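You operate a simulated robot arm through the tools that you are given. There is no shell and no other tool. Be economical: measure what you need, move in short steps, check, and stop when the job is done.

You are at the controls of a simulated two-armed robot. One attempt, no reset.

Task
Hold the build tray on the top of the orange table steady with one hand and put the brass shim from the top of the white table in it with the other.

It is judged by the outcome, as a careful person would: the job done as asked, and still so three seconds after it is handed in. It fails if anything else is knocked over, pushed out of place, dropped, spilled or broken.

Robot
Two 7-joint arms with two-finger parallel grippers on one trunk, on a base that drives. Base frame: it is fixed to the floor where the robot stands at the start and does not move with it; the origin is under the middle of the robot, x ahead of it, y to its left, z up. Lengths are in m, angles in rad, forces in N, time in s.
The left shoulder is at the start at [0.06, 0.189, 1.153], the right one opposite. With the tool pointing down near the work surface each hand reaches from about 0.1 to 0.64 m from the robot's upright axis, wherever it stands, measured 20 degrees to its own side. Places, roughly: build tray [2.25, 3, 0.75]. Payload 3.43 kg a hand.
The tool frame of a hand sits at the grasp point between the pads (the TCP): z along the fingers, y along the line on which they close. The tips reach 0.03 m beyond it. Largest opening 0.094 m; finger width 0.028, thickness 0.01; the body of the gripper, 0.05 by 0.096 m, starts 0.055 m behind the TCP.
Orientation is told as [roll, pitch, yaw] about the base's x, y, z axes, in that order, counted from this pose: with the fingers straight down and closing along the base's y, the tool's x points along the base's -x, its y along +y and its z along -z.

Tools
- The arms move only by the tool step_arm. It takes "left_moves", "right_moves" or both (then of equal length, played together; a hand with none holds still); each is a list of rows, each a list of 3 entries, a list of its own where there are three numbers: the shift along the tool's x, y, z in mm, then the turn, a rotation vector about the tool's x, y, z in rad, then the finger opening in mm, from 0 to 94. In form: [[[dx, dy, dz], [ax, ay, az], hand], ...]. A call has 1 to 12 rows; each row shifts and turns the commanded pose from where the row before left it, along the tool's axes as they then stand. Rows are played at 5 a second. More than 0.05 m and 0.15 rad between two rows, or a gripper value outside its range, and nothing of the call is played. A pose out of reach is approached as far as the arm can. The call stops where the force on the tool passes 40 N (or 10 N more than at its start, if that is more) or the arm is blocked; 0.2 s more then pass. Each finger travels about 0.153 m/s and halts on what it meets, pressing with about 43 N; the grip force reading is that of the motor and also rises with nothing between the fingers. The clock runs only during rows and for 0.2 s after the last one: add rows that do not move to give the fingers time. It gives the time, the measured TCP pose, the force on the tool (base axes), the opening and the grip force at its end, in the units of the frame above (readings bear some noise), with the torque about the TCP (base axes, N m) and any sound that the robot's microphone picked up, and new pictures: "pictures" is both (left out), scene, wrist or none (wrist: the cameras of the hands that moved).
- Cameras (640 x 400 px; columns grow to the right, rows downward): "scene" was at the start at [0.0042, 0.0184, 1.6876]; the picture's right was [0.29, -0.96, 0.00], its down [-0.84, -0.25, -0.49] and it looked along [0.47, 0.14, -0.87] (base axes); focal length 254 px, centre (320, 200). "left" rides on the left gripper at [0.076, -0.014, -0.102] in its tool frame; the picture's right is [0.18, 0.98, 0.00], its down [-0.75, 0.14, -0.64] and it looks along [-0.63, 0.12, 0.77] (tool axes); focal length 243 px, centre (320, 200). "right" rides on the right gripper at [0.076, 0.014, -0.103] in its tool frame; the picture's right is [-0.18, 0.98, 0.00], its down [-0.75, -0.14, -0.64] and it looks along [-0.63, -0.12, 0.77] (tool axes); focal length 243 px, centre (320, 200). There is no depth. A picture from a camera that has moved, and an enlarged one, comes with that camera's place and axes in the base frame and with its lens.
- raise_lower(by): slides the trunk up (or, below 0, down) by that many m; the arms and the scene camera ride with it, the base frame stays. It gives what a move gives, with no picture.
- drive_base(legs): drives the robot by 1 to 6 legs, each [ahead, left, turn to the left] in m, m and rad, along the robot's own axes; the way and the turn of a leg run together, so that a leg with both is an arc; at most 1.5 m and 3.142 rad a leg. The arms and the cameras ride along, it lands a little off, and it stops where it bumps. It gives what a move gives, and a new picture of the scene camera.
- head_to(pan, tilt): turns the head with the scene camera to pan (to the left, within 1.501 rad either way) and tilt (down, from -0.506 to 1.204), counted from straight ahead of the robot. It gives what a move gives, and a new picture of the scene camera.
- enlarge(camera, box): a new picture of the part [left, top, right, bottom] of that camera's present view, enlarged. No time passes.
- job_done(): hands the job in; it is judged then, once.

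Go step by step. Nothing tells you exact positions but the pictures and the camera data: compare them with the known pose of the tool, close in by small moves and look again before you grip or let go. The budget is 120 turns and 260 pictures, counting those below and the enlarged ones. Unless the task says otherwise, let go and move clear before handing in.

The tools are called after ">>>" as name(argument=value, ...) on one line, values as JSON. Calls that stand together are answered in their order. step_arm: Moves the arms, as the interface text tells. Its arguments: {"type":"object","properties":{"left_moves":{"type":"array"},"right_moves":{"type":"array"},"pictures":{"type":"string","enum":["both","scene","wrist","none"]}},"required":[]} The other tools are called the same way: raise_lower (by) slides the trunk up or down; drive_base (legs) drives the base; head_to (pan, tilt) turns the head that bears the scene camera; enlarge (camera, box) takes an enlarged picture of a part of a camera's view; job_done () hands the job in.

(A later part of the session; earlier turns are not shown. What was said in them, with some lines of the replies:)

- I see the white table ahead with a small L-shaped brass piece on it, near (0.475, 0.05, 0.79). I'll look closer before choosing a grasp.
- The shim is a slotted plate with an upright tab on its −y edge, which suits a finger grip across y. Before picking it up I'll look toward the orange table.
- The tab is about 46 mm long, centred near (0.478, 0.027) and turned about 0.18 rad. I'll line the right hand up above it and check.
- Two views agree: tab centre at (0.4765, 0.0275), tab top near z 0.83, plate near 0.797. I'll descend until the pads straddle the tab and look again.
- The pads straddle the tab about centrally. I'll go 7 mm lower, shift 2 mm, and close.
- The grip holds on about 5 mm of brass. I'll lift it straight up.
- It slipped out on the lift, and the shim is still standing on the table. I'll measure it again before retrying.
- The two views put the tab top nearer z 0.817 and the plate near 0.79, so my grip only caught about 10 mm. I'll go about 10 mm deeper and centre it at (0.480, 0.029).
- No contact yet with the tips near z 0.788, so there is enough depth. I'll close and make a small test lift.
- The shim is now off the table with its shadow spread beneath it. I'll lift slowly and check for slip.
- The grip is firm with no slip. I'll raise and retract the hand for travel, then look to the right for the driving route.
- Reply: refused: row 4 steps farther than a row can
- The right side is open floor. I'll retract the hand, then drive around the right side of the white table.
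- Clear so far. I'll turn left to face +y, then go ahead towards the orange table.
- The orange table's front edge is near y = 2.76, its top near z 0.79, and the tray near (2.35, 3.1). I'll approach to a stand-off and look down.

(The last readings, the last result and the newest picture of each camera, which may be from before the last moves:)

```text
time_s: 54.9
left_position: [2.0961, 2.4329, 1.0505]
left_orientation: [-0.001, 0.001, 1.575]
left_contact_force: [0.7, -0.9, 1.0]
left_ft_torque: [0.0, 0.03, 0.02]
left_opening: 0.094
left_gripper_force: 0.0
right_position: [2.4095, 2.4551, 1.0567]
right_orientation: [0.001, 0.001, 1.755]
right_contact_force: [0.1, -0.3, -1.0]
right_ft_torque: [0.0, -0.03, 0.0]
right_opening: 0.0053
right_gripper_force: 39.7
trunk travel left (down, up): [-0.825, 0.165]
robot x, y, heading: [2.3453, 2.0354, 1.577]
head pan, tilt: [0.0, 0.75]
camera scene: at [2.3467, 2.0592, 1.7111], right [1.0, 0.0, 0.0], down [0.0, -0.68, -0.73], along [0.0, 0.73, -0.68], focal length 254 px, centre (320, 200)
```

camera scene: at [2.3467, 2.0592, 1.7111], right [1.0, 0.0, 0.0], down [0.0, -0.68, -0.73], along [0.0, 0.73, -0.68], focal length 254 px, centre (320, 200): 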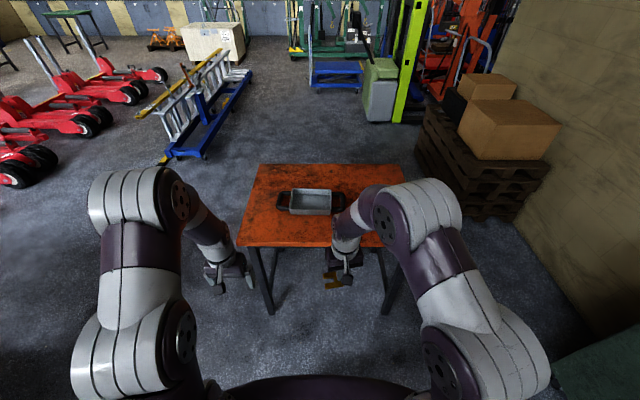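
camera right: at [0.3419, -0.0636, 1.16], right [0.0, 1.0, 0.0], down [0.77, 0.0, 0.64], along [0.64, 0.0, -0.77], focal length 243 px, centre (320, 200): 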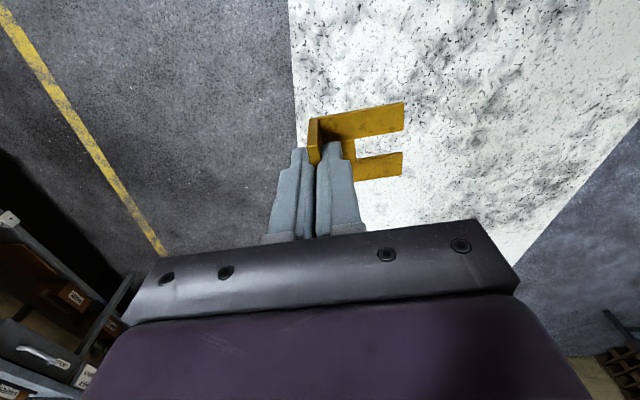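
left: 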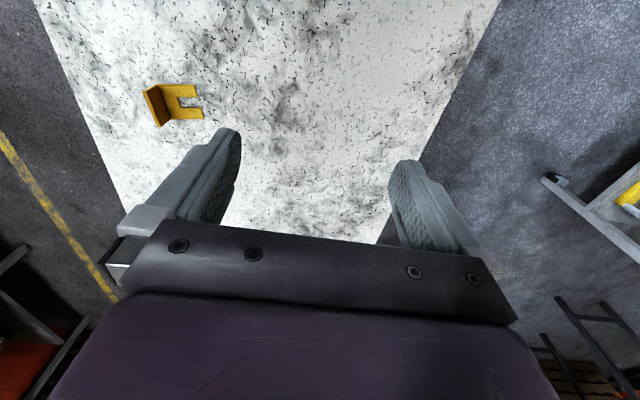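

Refined: front edge y ≈ 2.75, tray about (2.30, 3.01). I'll drive in so the tray is about 0.52 ahead, as close as the white table was at the start.

>>> drive_base(legs=[[0.3, 0.03, 0], [0.15, 0, 0]])

>>> head_to(pan=0, tilt=1.0)

>>> enlarge(camera="scene", box=[220, 120, 420, 245])

>>> enlarge(camera="left", box=[0, 0, 640, 400])

>>> enlarge(camera="right", box=[0, 0, 640, 400])

```text
time_s: 58.0
left_position: [2.0666, 2.8873, 1.0508]
left_orientation: [0.0, -0.001, 1.572]
left_contact_force: [0.0, -0.2, -0.5]
left_ft_torque: [0.01, 0.01, -0.03]
left_opening: 0.0938
left_gripper_force: 0.0
right_position: [2.3792, 2.9083, 1.0575]
right_orientation: [0.0, -0.002, 1.749]
right_contact_force: [-0.4, -0.4, -1.3]
right_ft_torque: [0.02, -0.04, 0.0]
right_opening: 0.0052
right_gripper_force: 40.0
trunk travel left (down, up): [-0.825, 0.165]
robot x, y, heading: [2.3131, 2.4909, 1.569]
head pan, tilt: [0.0, 0.75]
camera scene: at [2.3153, 2.5125, 1.7111], right [1.0, 0.0, 0.0], down [0.0, -0.68, -0.73], along [0.0, 0.73, -0.68], focal length 254 px, centre (320, 200)
```

scene: 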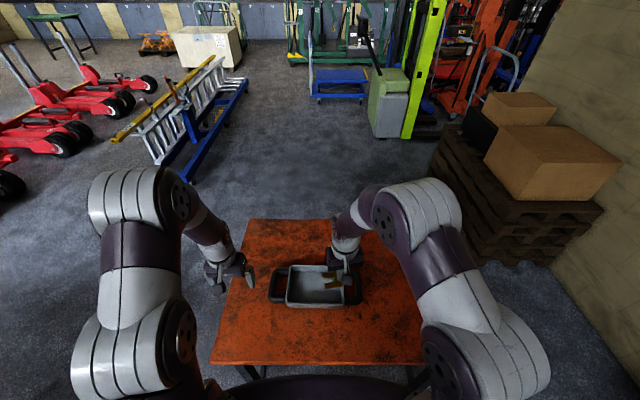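

```text
time_s: 58.8
left_position: [2.0654, 2.8892, 1.0498]
left_orientation: [0.0, 0.001, 1.572]
left_contact_force: [-0.3, 1.0, 0.2]
left_ft_torque: [-0.02, 0.03, -0.01]
left_opening: 0.0942
left_gripper_force: 0.0
right_position: [2.3777, 2.9122, 1.0574]
right_orientation: [-0.001, 0.002, 1.75]
right_contact_force: [-0.3, 0.6, -1.4]
right_ft_torque: [0.0, -0.03, 0.03]
right_opening: 0.0051
right_gripper_force: 39.7
trunk travel left (down, up): [-0.825, 0.165]
robot x, y, heading: [2.3155, 2.4903, 1.57]
head pan, tilt: [0.0, 1.0]
camera scene: at [2.3152, 2.5035, 1.6919], right [1.0, 0.0, 0.0], down [0.0, -0.84, -0.54], along [0.0, 0.54, -0.84], focal length 254 px, centre (320, 200)
```

scene: 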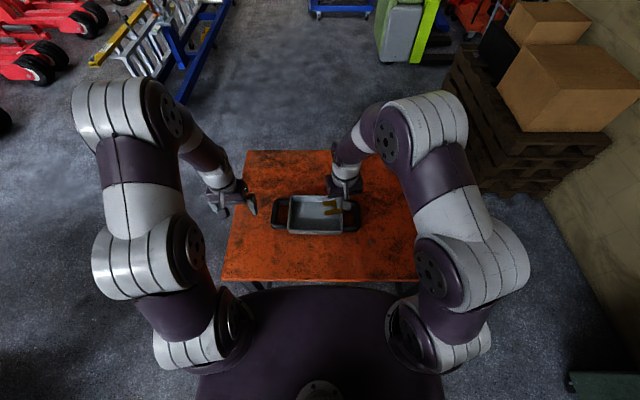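

```text
3.20 times, centred on (320, 182) of scene
camera zoom: at [2.3152, 2.5035, 1.6919], right [1.0, 0.0, 0.0], down [0.0, -0.84, -0.54], along [0.0, 0.54, -0.84], focal length 812 px, centre (320, 256)
```

zoom: 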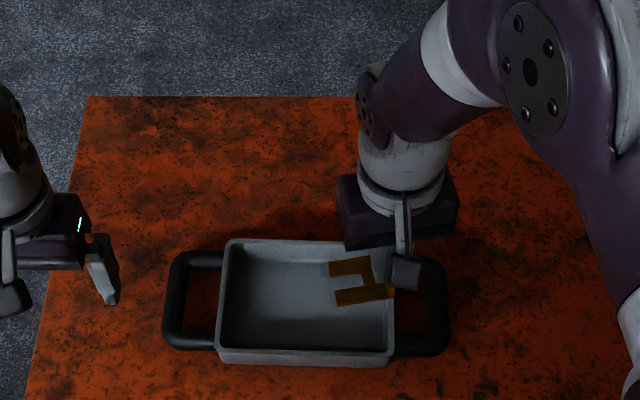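

```text
1.00 times, centred on (320, 200) of left (not enlarged: the box is as wide or as high as the picture)
camera zoom: at [2.08, 2.8125, 1.1517], right [-0.98, -0.18, 0.0], down [-0.14, 0.75, 0.64], along [-0.12, 0.63, -0.77], focal length 243 px, centre (320, 200)
```

zoom: 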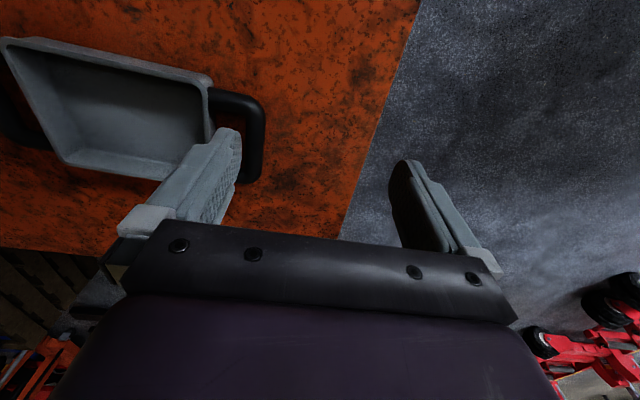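

```text
1.00 times, centred on (320, 200) of right (not enlarged: the box is as wide or as high as the picture)
camera zoom: at [2.3789, 2.8343, 1.1597], right [-1.0, 0.0, 0.0], down [0.0, 0.77, 0.64], along [0.0, 0.64, -0.77], focal length 243 px, centre (320, 200)
```

zoom: 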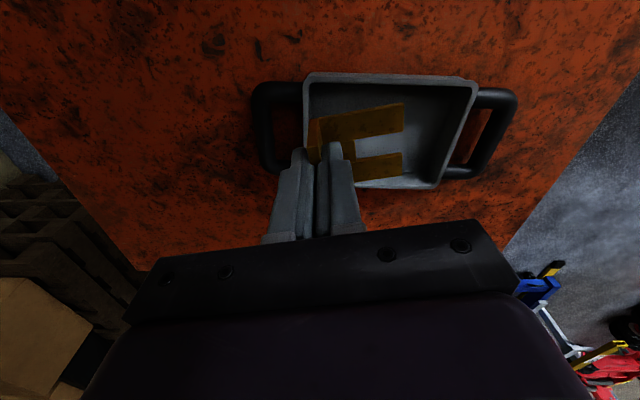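

I see the tray clearly: about 0.2 × 0.15 m inside, with loop handles at both ends. The left handle bar is near (2.139, 2.99, 0.83). I'll bring the left hand above that bar, with fingers closing across it.

>>> step_arm(left_moves=[[[-33, -25, 15], [0, 0, 0], 60], [[-33, -25, 20], [0, 0, 0], 60], [[-34, -23, 20], [0, 0, 0], 60], [[0, 0, 35], [0, 0, 0], 60], [[0, 0, 0], [0, 0, 0], 60]], pictures="both")

>>> enlarge(camera="scene", box=[220, 120, 420, 245])

```text
time_s: 60.0
left_position: [2.1402, 2.9889, 0.9619]
left_orientation: [-0.001, -0.001, 1.571]
left_contact_force: [0.0, -0.5, -0.2]
left_ft_torque: [0.02, 0.04, 0.01]
left_opening: 0.0601
left_gripper_force: 0.1
right_position: [2.3784, 2.9102, 1.057]
right_orientation: [-0.001, 0.0, 1.75]
right_contact_force: [-0.3, 0.0, -2.5]
right_ft_torque: [0.0, 0.02, 0.03]
right_opening: 0.0054
right_gripper_force: 39.5
trunk travel left (down, up): [-0.825, 0.165]
robot x, y, heading: [2.3135, 2.4939, 1.573]
head pan, tilt: [0.0, 1.0]
camera scene: at [2.3153, 2.5017, 1.6919], right [1.0, 0.0, 0.0], down [0.0, -0.84, -0.54], along [0.0, 0.54, -0.84], focal length 254 px, centre (320, 200)
camera left: at [2.154, 2.9115, 1.0627], right [-0.98, -0.18, 0.0], down [-0.14, 0.75, 0.64], along [-0.12, 0.63, -0.77], focal length 243 px, centre (320, 200)
```

scene: 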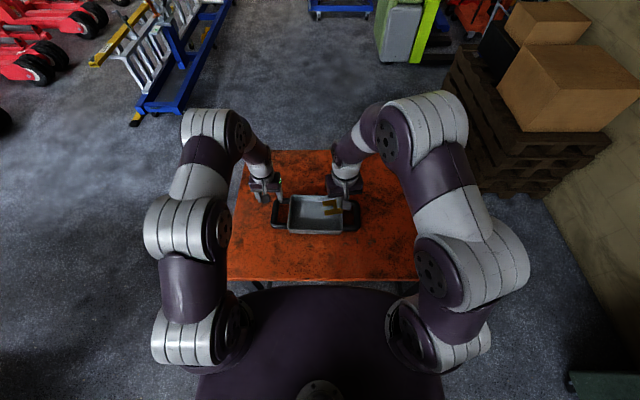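
left: 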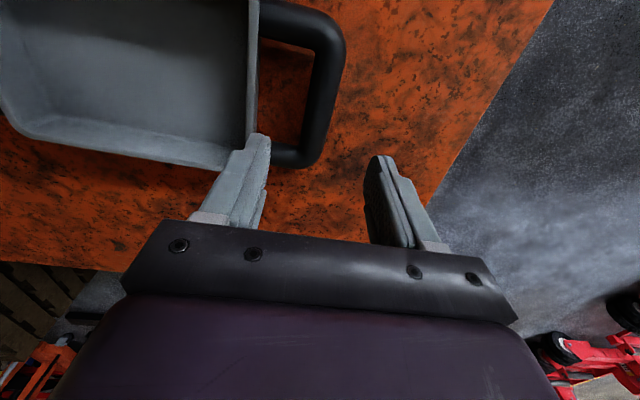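

```text
3.20 times, centred on (320, 182) of scene
camera zoom: at [2.3153, 2.5017, 1.6919], right [1.0, 0.0, 0.0], down [0.0, -0.84, -0.54], along [0.0, 0.54, -0.84], focal length 812 px, centre (320, 256)
```

zoom: 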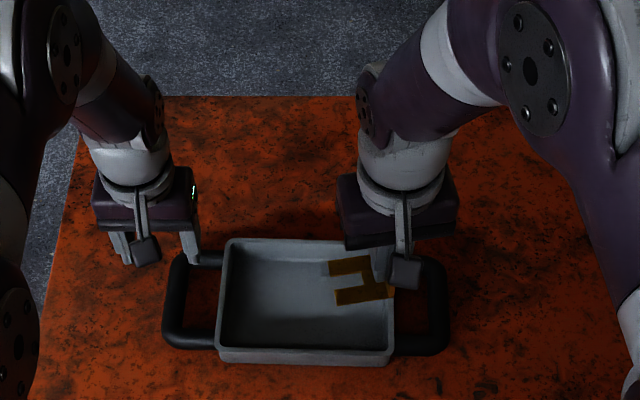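

The bar runs along y at x ≈ 2.140, y 2.925–3.04, and the gripper straddles it. I'll descend in steps with the fingers 50 mm open.

>>> step_arm(left_moves=[[[5, 0, 35], [0, 0, 0], 50], [[0, 0, 40], [0, 0, 0], 50], [[0, 0, 30], [0, 0, 0], 50], [[0, 0, 0], [0, 0, 0], 50]], pictures="wrist")

>>> enlarge(camera="scene", box=[240, 160, 320, 240])

```text
time_s: 61.0
left_position: [2.1397, 2.9844, 0.8544]
left_orientation: [0.002, 0.0, 1.571]
left_contact_force: [0.4, 0.0, 0.0]
left_ft_torque: [0.02, -0.01, 0.01]
left_opening: 0.0503
left_gripper_force: 0.0
right_position: [2.3781, 2.91, 1.0575]
right_orientation: [0.0, 0.001, 1.749]
right_contact_force: [0.3, -0.7, -1.9]
right_ft_torque: [0.0, -0.01, 0.02]
right_opening: 0.0053
right_gripper_force: 40.1
trunk travel left (down, up): [-0.825, 0.165]
robot x, y, heading: [2.3152, 2.4936, 1.568]
head pan, tilt: [0.0, 1.0]
camera left: at [2.1539, 2.9063, 0.9556], right [-0.98, -0.18, 0.0], down [-0.14, 0.75, 0.64], along [-0.12, 0.63, -0.77], focal length 243 px, centre (320, 200)
```

left: 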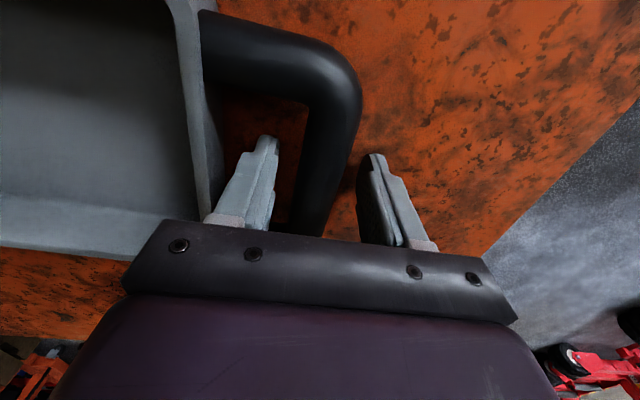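

```text
5.00 times, centred on (280, 200) of scene
camera zoom: at [2.3153, 2.502, 1.6919], right [1.0, 0.0, 0.0], down [0.0, -0.84, -0.54], along [0.0, 0.54, -0.84], focal length 1269 px, centre (520, 200)
```

zoom: 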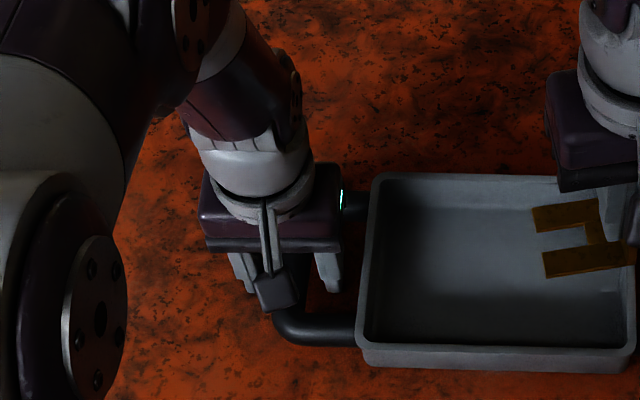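

>>> step_arm(left_moves=[[[0, 0, 10], [0, 0, 0], 50], [[0, 0, 10], [0, 0, 0], 50], [[0, 0, 0], [0, 0, 0], 50]], pictures="wrist")

```text
time_s: 61.4
left_position: [2.1398, 2.9826, 0.8494]
left_orientation: [0.0, 0.001, 1.571]
left_contact_force: [0.6, -12.9, 22.2]
left_ft_torque: [-0.1, -0.67, -0.24]
left_opening: 0.0505
left_gripper_force: 0.2
right_position: [2.3778, 2.9087, 1.0577]
right_orientation: [-0.001, -0.001, 1.752]
right_contact_force: [0.1, 0.0, -1.5]
right_ft_torque: [-0.02, -0.01, -0.03]
right_opening: 0.0051
right_gripper_force: 40.3
trunk travel left (down, up): [-0.825, 0.165]
robot x, y, heading: [2.3172, 2.4908, 1.573]
head pan, tilt: [0.0, 1.0]
stopped in row 2 (left hand): the force on the tool passed its limit at 46 N (the readings are from after the stop); the commanded pose is now the measured one
camera left: at [2.154, 2.9055, 0.9515], right [-0.98, -0.18, 0.0], down [-0.14, 0.75, 0.64], along [-0.12, 0.63, -0.77], focal length 243 px, centre (320, 200)
```

left: 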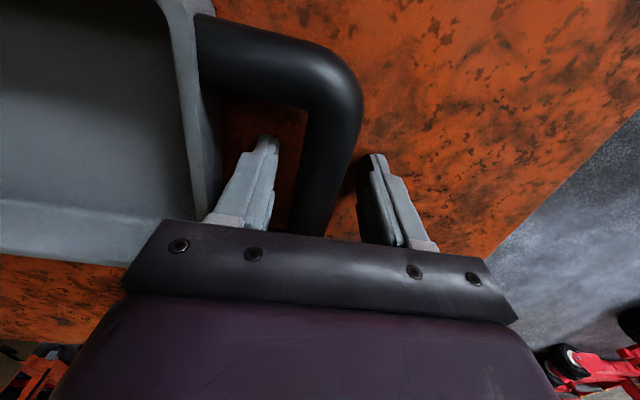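

The left hand met something at TCP z 0.849, on the inner finger's side. I'll look closely before going on.

>>> enlarge(camera="left", box=[160, 100, 416, 260])

>>> enlarge(camera="scene", box=[256, 180, 320, 240])

>>> enlarge(camera="right", box=[400, 50, 600, 220])

```text
2.50 times, centred on (288, 180) of left
camera zoom: at [2.154, 2.9055, 0.9515], right [-0.98, -0.18, 0.0], down [-0.14, 0.75, 0.64], along [-0.12, 0.63, -0.77], focal length 606 px, centre (400, 250)
```

zoom: 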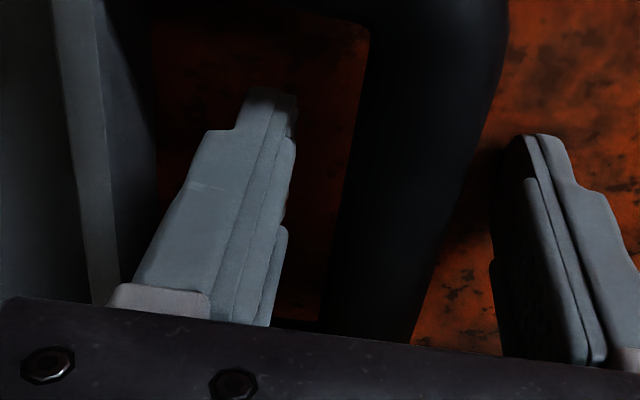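

```text
6.67 times, centred on (288, 210) of scene
camera zoom: at [2.3157, 2.499, 1.6921], right [1.0, 0.0, 0.0], down [0.0, -0.84, -0.54], along [0.0, 0.54, -0.84], focal length 1692 px, centre (533, 133)
```

zoom: 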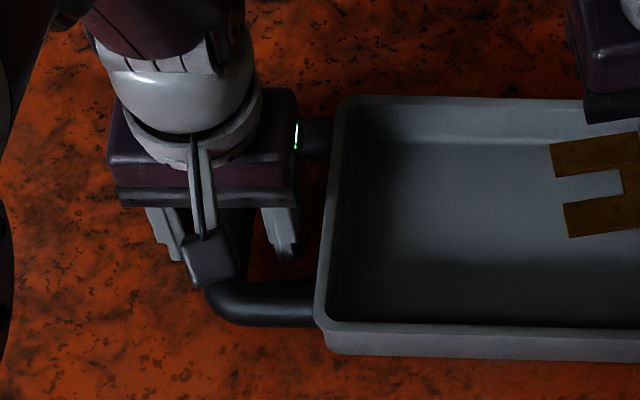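

```text
2.35 times, centred on (500, 135) of right
camera zoom: at [2.3792, 2.8313, 1.1608], right [-1.0, 0.0, 0.0], down [0.0, 0.77, 0.64], along [0.0, 0.64, -0.77], focal length 571 px, centre (-104, 353)
```

zoom: 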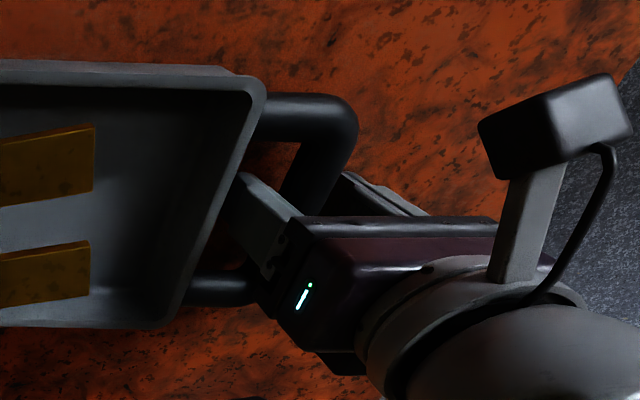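

The tips are already about 18 mm below the bar's estimated mid-height, deep enough to clasp it. I'll ease up 3 mm to relieve the pressure and close gently.

>>> step_arm(left_moves=[[[0, 0, -3], [0, 0, 0], 50], [[0, 0, 0], [0, 0, 0], 50], [[0, 0, 0], [0, 0, 0], 40], [[0, 0, 0], [0, 0, 0], 34], [[0, 0, 0], [0, 0, 0], 30], [[0, 0, 0], [0, 0, 0], 30]], pictures="wrist")

```text
time_s: 62.8
left_position: [2.1406, 2.9858, 0.8518]
left_orientation: [0.001, 0.0, 1.571]
left_contact_force: [-0.5, 0.3, -1.6]
left_ft_torque: [0.0, 0.0, 0.0]
left_opening: 0.0301
left_gripper_force: 0.0
right_position: [2.3786, 2.9114, 1.0571]
right_orientation: [-0.001, 0.001, 1.752]
right_contact_force: [0.0, -0.2, -2.0]
right_ft_torque: [0.01, -0.02, -0.03]
right_opening: 0.0054
right_gripper_force: 39.3
trunk travel left (down, up): [-0.825, 0.165]
robot x, y, heading: [2.3164, 2.49, 1.572]
head pan, tilt: [0.0, 1.0]
camera left: at [2.1537, 2.9077, 0.9524], right [-0.98, -0.18, 0.0], down [-0.14, 0.75, 0.64], along [-0.12, 0.63, -0.77], focal length 243 px, centre (320, 200)
```

left: 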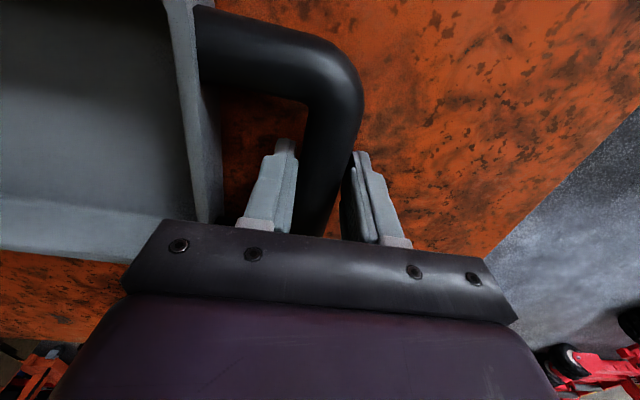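

>>> step_arm(left_moves=[[[0, 0, 0], [0, 0, 0], 26], [[0, 0, 0], [0, 0, 0], 22], [[0, 0, 0], [0, 0, 0], 20], [[0, 0, 0], [0, 0, 0], 20]], pictures="wrist")

```text
time_s: 63.8
left_position: [2.14, 2.9857, 0.8514]
left_orientation: [0.0, -0.002, 1.57]
left_contact_force: [-2.7, 1.2, 9.1]
left_ft_torque: [0.39, -0.11, 0.12]
left_opening: 0.0245
left_gripper_force: 42.7
right_position: [2.3783, 2.9105, 1.0578]
right_orientation: [0.001, 0.0, 1.753]
right_contact_force: [0.8, -0.3, -1.5]
right_ft_torque: [0.01, 0.01, 0.01]
right_opening: 0.0054
right_gripper_force: 40.1
trunk travel left (down, up): [-0.825, 0.165]
robot x, y, heading: [2.3149, 2.4916, 1.562]
head pan, tilt: [0.0, 1.0]
camera left: at [2.1535, 2.9077, 0.953], right [-0.98, -0.18, 0.0], down [-0.14, 0.75, 0.64], along [-0.12, 0.63, -0.77], focal length 243 px, centre (320, 200)
```

left: 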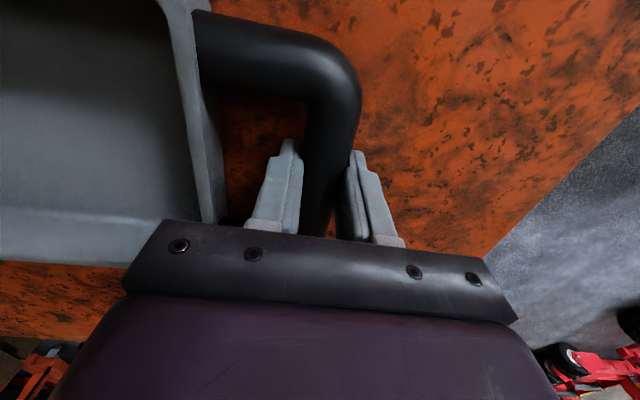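

The left hand now clasps the handle bar, 24.5 mm across. I'll square up the shim and bring it over the tray interior at about (2.335, 2.99).

>>> step_arm(right_moves=[[[0, 0, 0], [0, 0, 0.09], 0], [[0, 0, 0], [0, 0, 0.09], 0], [[-30, 15, 0], [0, 0, 0], 0], [[-30, 15, 0], [0, 0, 0], 0], [[-20, 13, 30], [0, 0, 0], 0], [[0, 0, 40], [0, 0, 0], 0], [[0, 0, 30], [0, 0, 0], 0], [[0, 0, 0], [0, 0, 0], 0]], pictures="both")

>>> enlarge(camera="scene", box=[250, 160, 378, 240])

```text
time_s: 65.6
left_position: [2.1402, 2.9836, 0.8521]
left_orientation: [0.001, 0.001, 1.573]
left_contact_force: [-1.1, -1.6, 5.3]
left_ft_torque: [-0.14, 0.01, -0.1]
left_opening: 0.0241
left_gripper_force: 42.8
right_position: [2.3354, 2.9913, 0.9583]
right_orientation: [-0.001, -0.001, 1.572]
right_contact_force: [0.5, 0.1, -1.0]
right_ft_torque: [-0.04, -0.02, -0.03]
right_opening: 0.0054
right_gripper_force: 39.3
trunk travel left (down, up): [-0.825, 0.165]
robot x, y, heading: [2.3137, 2.4915, 1.566]
head pan, tilt: [0.0, 1.0]
camera scene: at [2.3153, 2.5014, 1.6919], right [1.0, 0.0, 0.0], down [0.0, -0.84, -0.54], along [0.0, 0.54, -0.84], focal length 254 px, centre (320, 200)
camera right: at [2.3222, 2.9149, 1.0605], right [-0.98, 0.18, 0.0], down [0.14, 0.75, 0.64], along [0.12, 0.63, -0.77], focal length 243 px, centre (320, 200)
```

scene: 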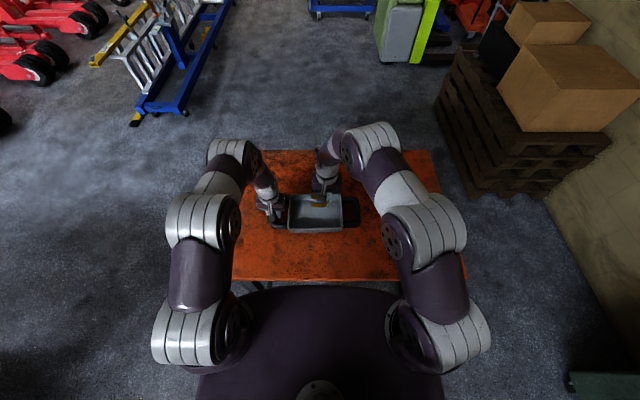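
right: 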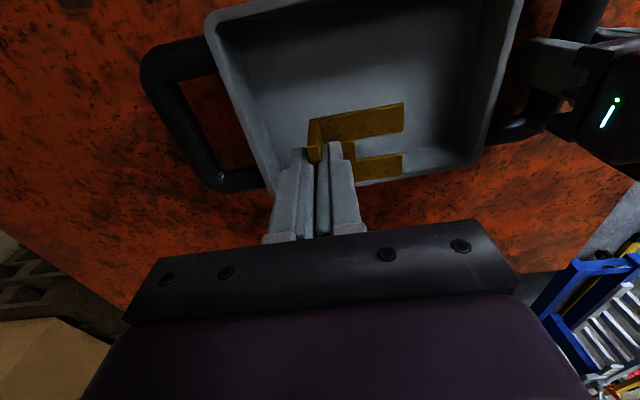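

```text
5.00 times, centred on (314, 200) of scene
camera zoom: at [2.3153, 2.5014, 1.6919], right [1.0, 0.0, 0.0], down [0.0, -0.84, -0.54], along [0.0, 0.54, -0.84], focal length 1269 px, centre (350, 200)
```

zoom: 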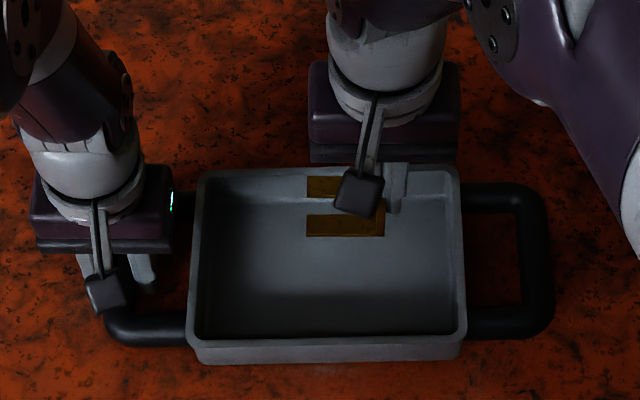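

The shim is centred over the tray interior. I'll lower it in stages, watching the force.

>>> step_arm(right_moves=[[[0, 0, 30], [0, 0, 0], 0], [[0, 0, 30], [0, 0, 0], 0], [[0, 0, 20], [0, 0, 0], 0], [[0, 0, 0], [0, 0, 0], 0]], pictures="both")

>>> enlarge(camera="scene", box=[250, 160, 378, 240])

```text
time_s: 66.6
left_position: [2.1402, 2.9841, 0.851]
left_orientation: [0.001, 0.001, 1.568]
left_contact_force: [0.3, -2.0, 5.0]
left_ft_torque: [-0.45, 0.06, -0.14]
left_opening: 0.0244
left_gripper_force: 43.1
right_position: [2.3354, 2.9908, 0.8765]
right_orientation: [0.001, 0.001, 1.571]
right_contact_force: [-0.6, -0.1, -1.4]
right_ft_torque: [-0.01, -0.05, 0.0]
right_opening: 0.0053
right_gripper_force: 39.6
trunk travel left (down, up): [-0.825, 0.165]
robot x, y, heading: [2.3139, 2.4947, 1.574]
head pan, tilt: [0.0, 1.0]
camera scene: at [2.3154, 2.5014, 1.6919], right [1.0, 0.0, 0.0], down [0.0, -0.84, -0.54], along [0.0, 0.54, -0.84], focal length 254 px, centre (320, 200)
camera right: at [2.3217, 2.9154, 0.9797], right [-0.98, 0.18, 0.0], down [0.14, 0.75, 0.64], along [0.12, 0.63, -0.77], focal length 243 px, centre (320, 200)
```

scene: 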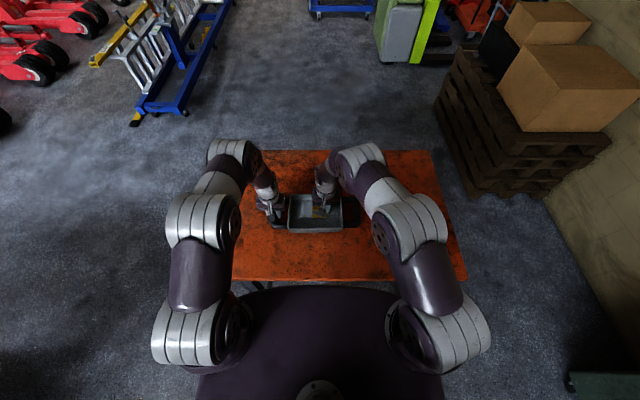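
right: 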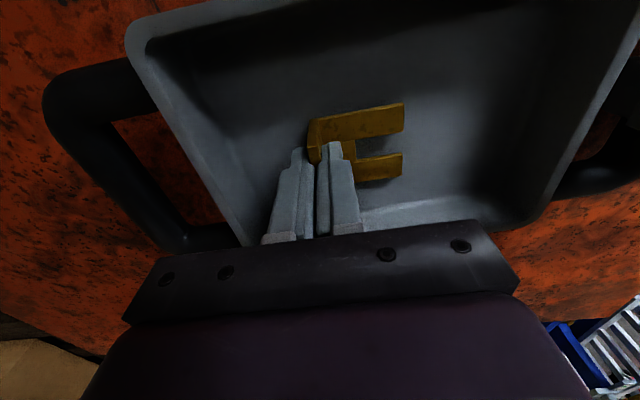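

```text
5.00 times, centred on (314, 200) of scene
camera zoom: at [2.3154, 2.5014, 1.6919], right [1.0, 0.0, 0.0], down [0.0, -0.84, -0.54], along [0.0, 0.54, -0.84], focal length 1269 px, centre (350, 200)
```

zoom: 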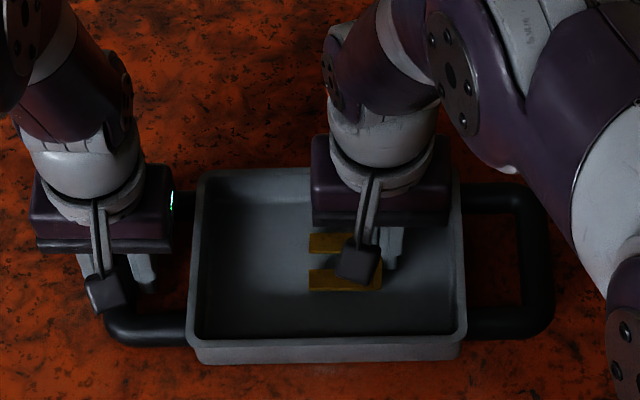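

>>> step_arm(right_moves=[[[0, 0, 6], [0, 0, 0], 0], [[0, 0, 6], [0, 0, 0], 0], [[0, 0, 6], [0, 0, 0], 0], [[0, 0, 0], [0, 0, 0], 0]], pictures="none")

>>> enlarge(camera="right", box=[250, 60, 442, 180])

```text
time_s: 67.4
left_position: [2.1405, 2.9842, 0.8549]
left_orientation: [0.001, -0.008, 1.569]
left_contact_force: [0.2, -3.2, 12.8]
left_ft_torque: [-0.8, -0.09, -0.02]
left_opening: 0.0244
left_gripper_force: 43.2
right_position: [2.3355, 2.9913, 0.8646]
right_orientation: [0.001, -0.007, 1.572]
right_contact_force: [1.7, -4.1, 14.5]
right_ft_torque: [-0.2, -0.09, 0.04]
right_opening: 0.0057
right_gripper_force: 40.0
trunk travel left (down, up): [-0.825, 0.165]
robot x, y, heading: [2.3141, 2.4885, 1.566]
head pan, tilt: [0.0, 1.0]
stopped in row 3 (right hand): the force on the tool passed its limit at 51 N (the readings are from after the stop); the commanded pose is now the measured one
```

```text
3.33 times, centred on (346, 120) of right
camera zoom: at [2.3221, 2.9149, 0.9679], right [-0.98, 0.18, 0.0], down [0.14, 0.75, 0.65], along [0.12, 0.64, -0.76], focal length 809 px, centre (233, 467)
```

zoom: 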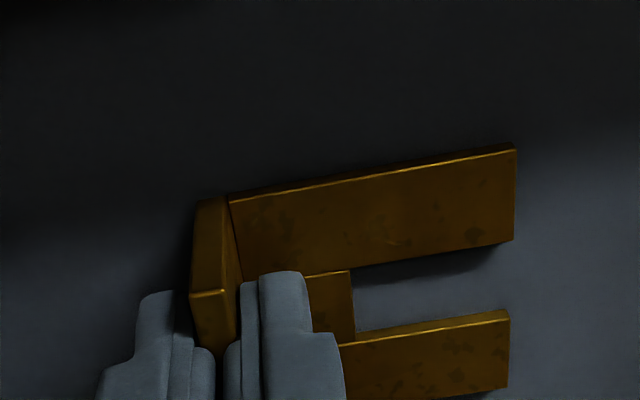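

The shim has touched the tray floor. I'll ease off 2 mm to take the pressure off and read the force.

>>> step_arm(right_moves=[[[0, 0, -2], [0, 0, 0], 0], [[0, 0, 0], [0, 0, 0], 0], [[0, 0, 0], [0, 0, 0], 0]], pictures="wrist")

>>> enlarge(camera="right", box=[250, 60, 442, 180])

>>> enlarge(camera="scene", box=[250, 160, 378, 240])

```text
time_s: 68.2
left_position: [2.1396, 2.9855, 0.8535]
left_orientation: [0.0, -0.009, 1.571]
left_contact_force: [-0.3, -7.0, 21.3]
left_ft_torque: [-0.43, -0.13, -0.23]
left_opening: 0.0243
left_gripper_force: 43.0
right_position: [2.3355, 2.9913, 0.8669]
right_orientation: [0.002, -0.005, 1.571]
right_contact_force: [1.5, -0.8, 3.7]
right_ft_torque: [-0.04, -0.08, 0.0]
right_opening: 0.0057
right_gripper_force: 40.0
trunk travel left (down, up): [-0.825, 0.165]
robot x, y, heading: [2.3136, 2.4937, 1.568]
head pan, tilt: [0.0, 1.0]
camera right: at [2.3218, 2.9149, 0.9694], right [-0.98, 0.18, 0.0], down [0.14, 0.75, 0.65], along [0.12, 0.64, -0.76], focal length 243 px, centre (320, 200)
```

right: 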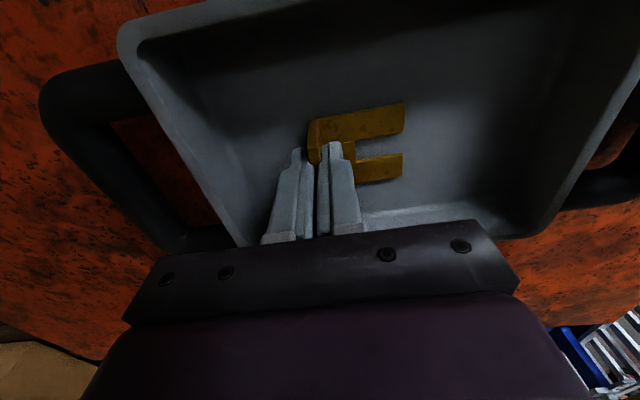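

```text
3.33 times, centred on (346, 120) of right
camera zoom: at [2.3218, 2.9149, 0.9694], right [-0.98, 0.18, 0.0], down [0.14, 0.75, 0.65], along [0.12, 0.64, -0.76], focal length 809 px, centre (233, 467)
```

zoom: 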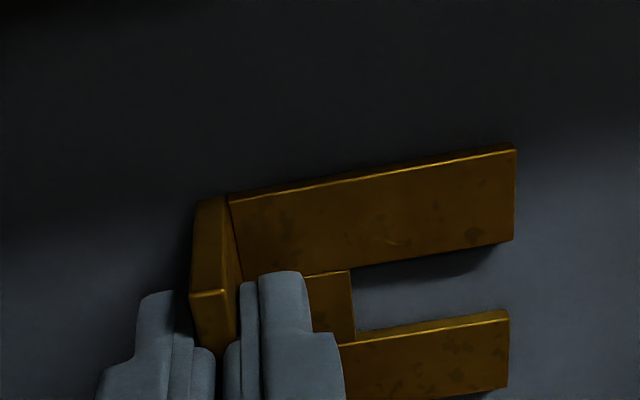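

```text
5.00 times, centred on (314, 200) of scene
camera zoom: at [2.3162, 2.4975, 1.692], right [1.0, 0.0, 0.0], down [0.0, -0.84, -0.54], along [0.0, 0.54, -0.84], focal length 1269 px, centre (350, 200)
```

zoom: 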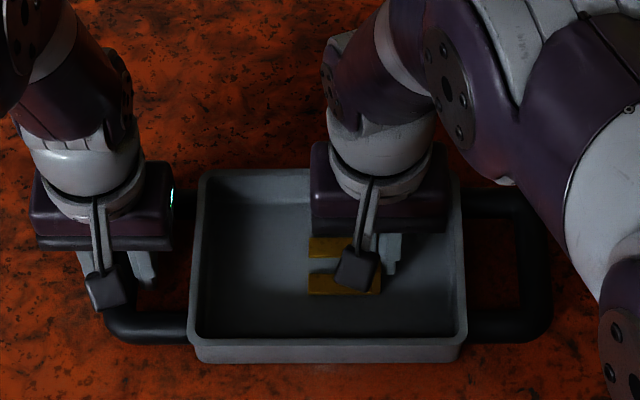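

Contact is now light at about 5 N, so the shim rests on the floor. I'll open the right fingers gradually while the left hand holds.

>>> step_arm(right_moves=[[[0, 0, 0], [0, 0, 0], 7], [[0, 0, 0], [0, 0, 0], 10], [[0, 0, 0], [0, 0, 0], 16], [[0, 0, 0], [0, 0, 0], 24], [[0, 0, 0], [0, 0, 0], 24]], pictures="wrist")

>>> enlarge(camera="right", box=[250, 60, 442, 180])

```text
time_s: 69.4
left_position: [2.1403, 2.9872, 0.8518]
left_orientation: [0.0, -0.006, 1.57]
left_contact_force: [-2.6, -5.8, 9.0]
left_ft_torque: [0.46, 0.02, -0.22]
left_opening: 0.0244
left_gripper_force: 43.0
right_position: [2.3353, 2.9926, 0.8657]
right_orientation: [0.002, -0.002, 1.572]
right_contact_force: [1.0, -0.1, 1.4]
right_ft_torque: [0.05, 0.0, -0.01]
right_opening: 0.0239
right_gripper_force: 0.0
trunk travel left (down, up): [-0.825, 0.165]
robot x, y, heading: [2.3144, 2.4934, 1.571]
head pan, tilt: [0.0, 1.0]
camera right: at [2.3213, 2.9162, 0.9686], right [-0.98, 0.18, 0.0], down [0.14, 0.75, 0.64], along [0.12, 0.63, -0.76], focal length 243 px, centre (320, 200)
```

right: 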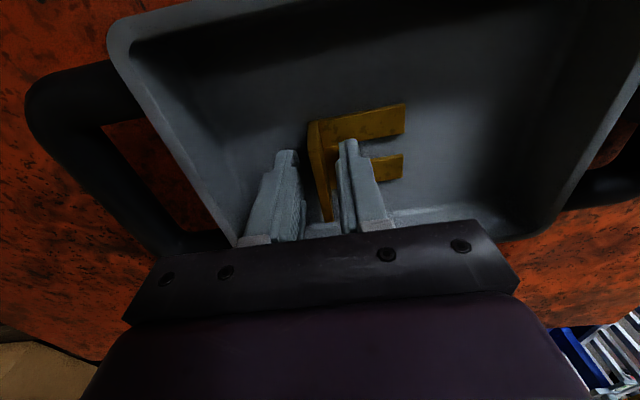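

```text
3.33 times, centred on (346, 120) of right
camera zoom: at [2.3213, 2.9162, 0.9686], right [-0.98, 0.18, 0.0], down [0.14, 0.75, 0.64], along [0.12, 0.63, -0.76], focal length 809 px, centre (233, 467)
```

zoom: 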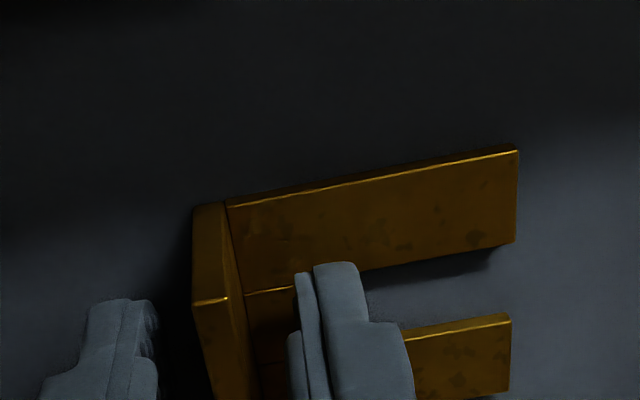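

The shim is released and standing in the tray. I'll raise the right hand straight out.

>>> step_arm(right_moves=[[[0, 0, -10], [0, 0, 0], 24], [[0, 0, -25], [0, 0, 0], 24], [[0, 0, -40], [0, 0, 0], 24], [[0, 0, -45], [0, 0, 0], 24], [[0, 0, -45], [0, 0, 0], 24], [[0, 0, 0], [0, 0, 0], 24]], pictures="both")

>>> enlarge(camera="scene", box=[250, 160, 378, 240])

```text
time_s: 70.8
left_position: [2.1403, 2.9859, 0.8525]
left_orientation: [0.002, -0.004, 1.571]
left_contact_force: [-1.0, -3.6, 8.6]
left_ft_torque: [-0.02, 0.03, -0.18]
left_opening: 0.0243
left_gripper_force: 43.0
right_position: [2.3339, 2.9944, 1.0317]
right_orientation: [0.001, -0.004, 1.573]
right_contact_force: [0.5, -0.4, -0.6]
right_ft_torque: [-0.02, -0.01, -0.02]
right_opening: 0.0239
right_gripper_force: 0.0
trunk travel left (down, up): [-0.825, 0.165]
robot x, y, heading: [2.3169, 2.4887, 1.573]
head pan, tilt: [0.0, 1.0]
camera scene: at [2.3155, 2.5003, 1.6919], right [1.0, 0.0, 0.0], down [0.0, -0.84, -0.54], along [0.0, 0.54, -0.84], focal length 254 px, centre (320, 200)
camera right: at [2.3209, 2.9169, 1.134], right [-0.98, 0.18, 0.0], down [0.14, 0.75, 0.64], along [0.12, 0.63, -0.76], focal length 243 px, centre (320, 200)
```

scene: 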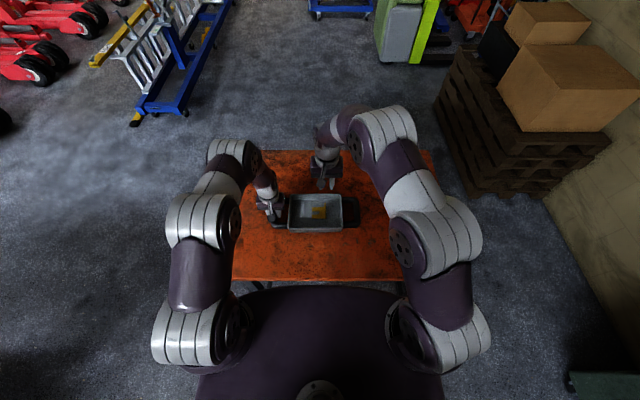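
right: 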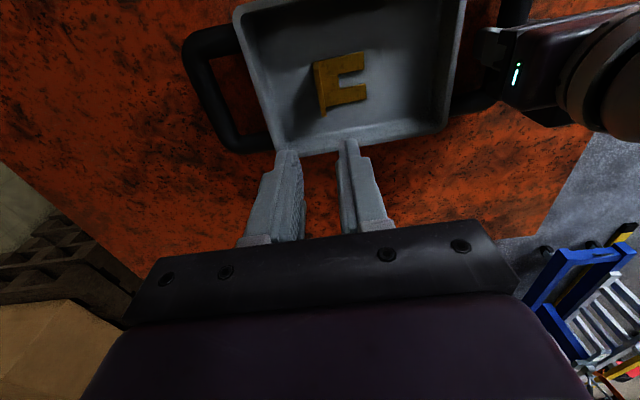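

```text
5.00 times, centred on (314, 200) of scene
camera zoom: at [2.3155, 2.5003, 1.6919], right [1.0, 0.0, 0.0], down [0.0, -0.84, -0.54], along [0.0, 0.54, -0.84], focal length 1269 px, centre (350, 200)
```

zoom: 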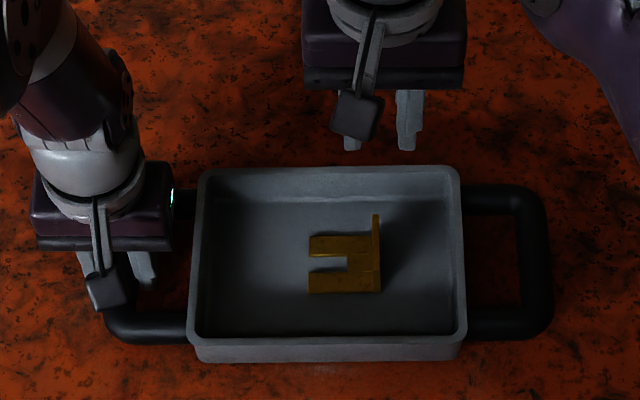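

The shim stands flat in the tray. Now I'll release the left hand gently and lift it straight clear.

>>> step_arm(left_moves=[[[0, 0, 0], [0, 0, 0], 28], [[0, 0, 0], [0, 0, 0], 36], [[0, 0, 0], [0, 0, 0], 46], [[0, 0, 0], [0, 0, 0], 46], [[0, 0, -10], [0, 0, 0], 46], [[0, 0, -25], [0, 0, 0], 46], [[0, 0, -40], [0, 0, 0], 46], [[0, 0, -45], [0, 0, 0], 46], [[0, 0, -40], [0, 0, 0], 46], [[0, 0, 0], [0, 0, 0], 46]], pictures="both")

>>> enlarge(camera="scene", box=[250, 160, 378, 240])

```text
time_s: 73.0
left_position: [2.1401, 2.9873, 1.0123]
left_orientation: [0.0, -0.005, 1.57]
left_contact_force: [-0.4, -1.0, 0.4]
left_ft_torque: [0.03, 0.04, -0.02]
left_opening: 0.0462
left_gripper_force: 0.1
right_position: [2.3347, 2.9947, 1.0309]
right_orientation: [-0.001, -0.001, 1.571]
right_contact_force: [-0.1, 0.6, -0.1]
right_ft_torque: [-0.01, 0.01, 0.04]
right_opening: 0.0241
right_gripper_force: 0.0
trunk travel left (down, up): [-0.825, 0.165]
robot x, y, heading: [2.3152, 2.4949, 1.568]
head pan, tilt: [0.0, 1.0]
camera scene: at [2.3151, 2.5029, 1.6919], right [1.0, 0.0, 0.0], down [0.0, -0.84, -0.54], along [0.0, 0.54, -0.84], focal length 254 px, centre (320, 200)
camera left: at [2.154, 2.9097, 1.1127], right [-0.98, -0.18, 0.0], down [-0.14, 0.75, 0.65], along [-0.12, 0.63, -0.76], focal length 243 px, centre (320, 200)
```

scene: 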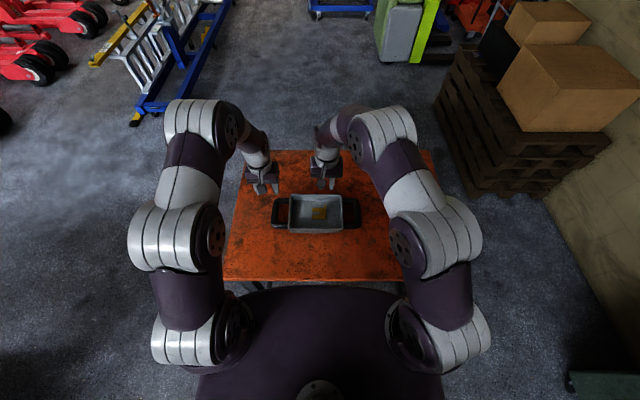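
left: 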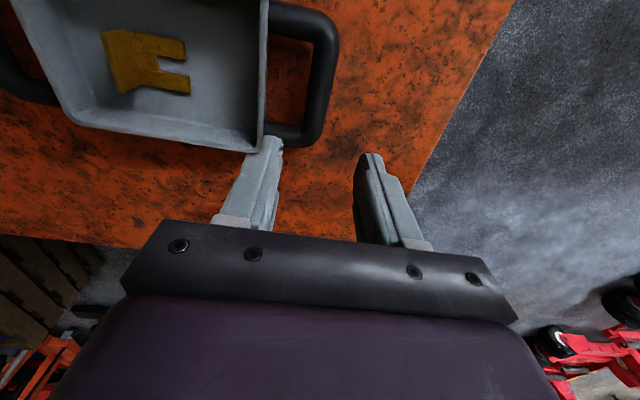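

```text
5.00 times, centred on (314, 200) of scene
camera zoom: at [2.3151, 2.5029, 1.6919], right [1.0, 0.0, 0.0], down [0.0, -0.84, -0.54], along [0.0, 0.54, -0.84], focal length 1269 px, centre (350, 200)
```

zoom: 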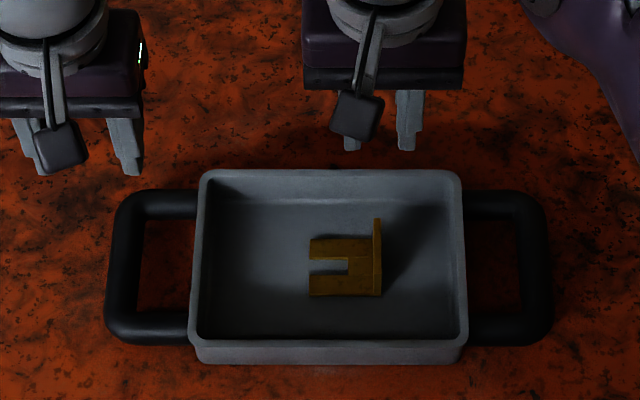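

The shim rests in the tray, the tray has not visibly moved, and both hands are clear, so I'm handing in.

>>> job_done()

```text
The job is handed in.
```

The brass shim is standing flat in the build tray on the orange table. The left hand held the tray by its handle while the right hand set the shim down. I then let go with both hands and moved them clear.

The first grip was too shallow and the shim slipped out. It stayed on the white table, about 1 mm from where it started, and the second grip held.
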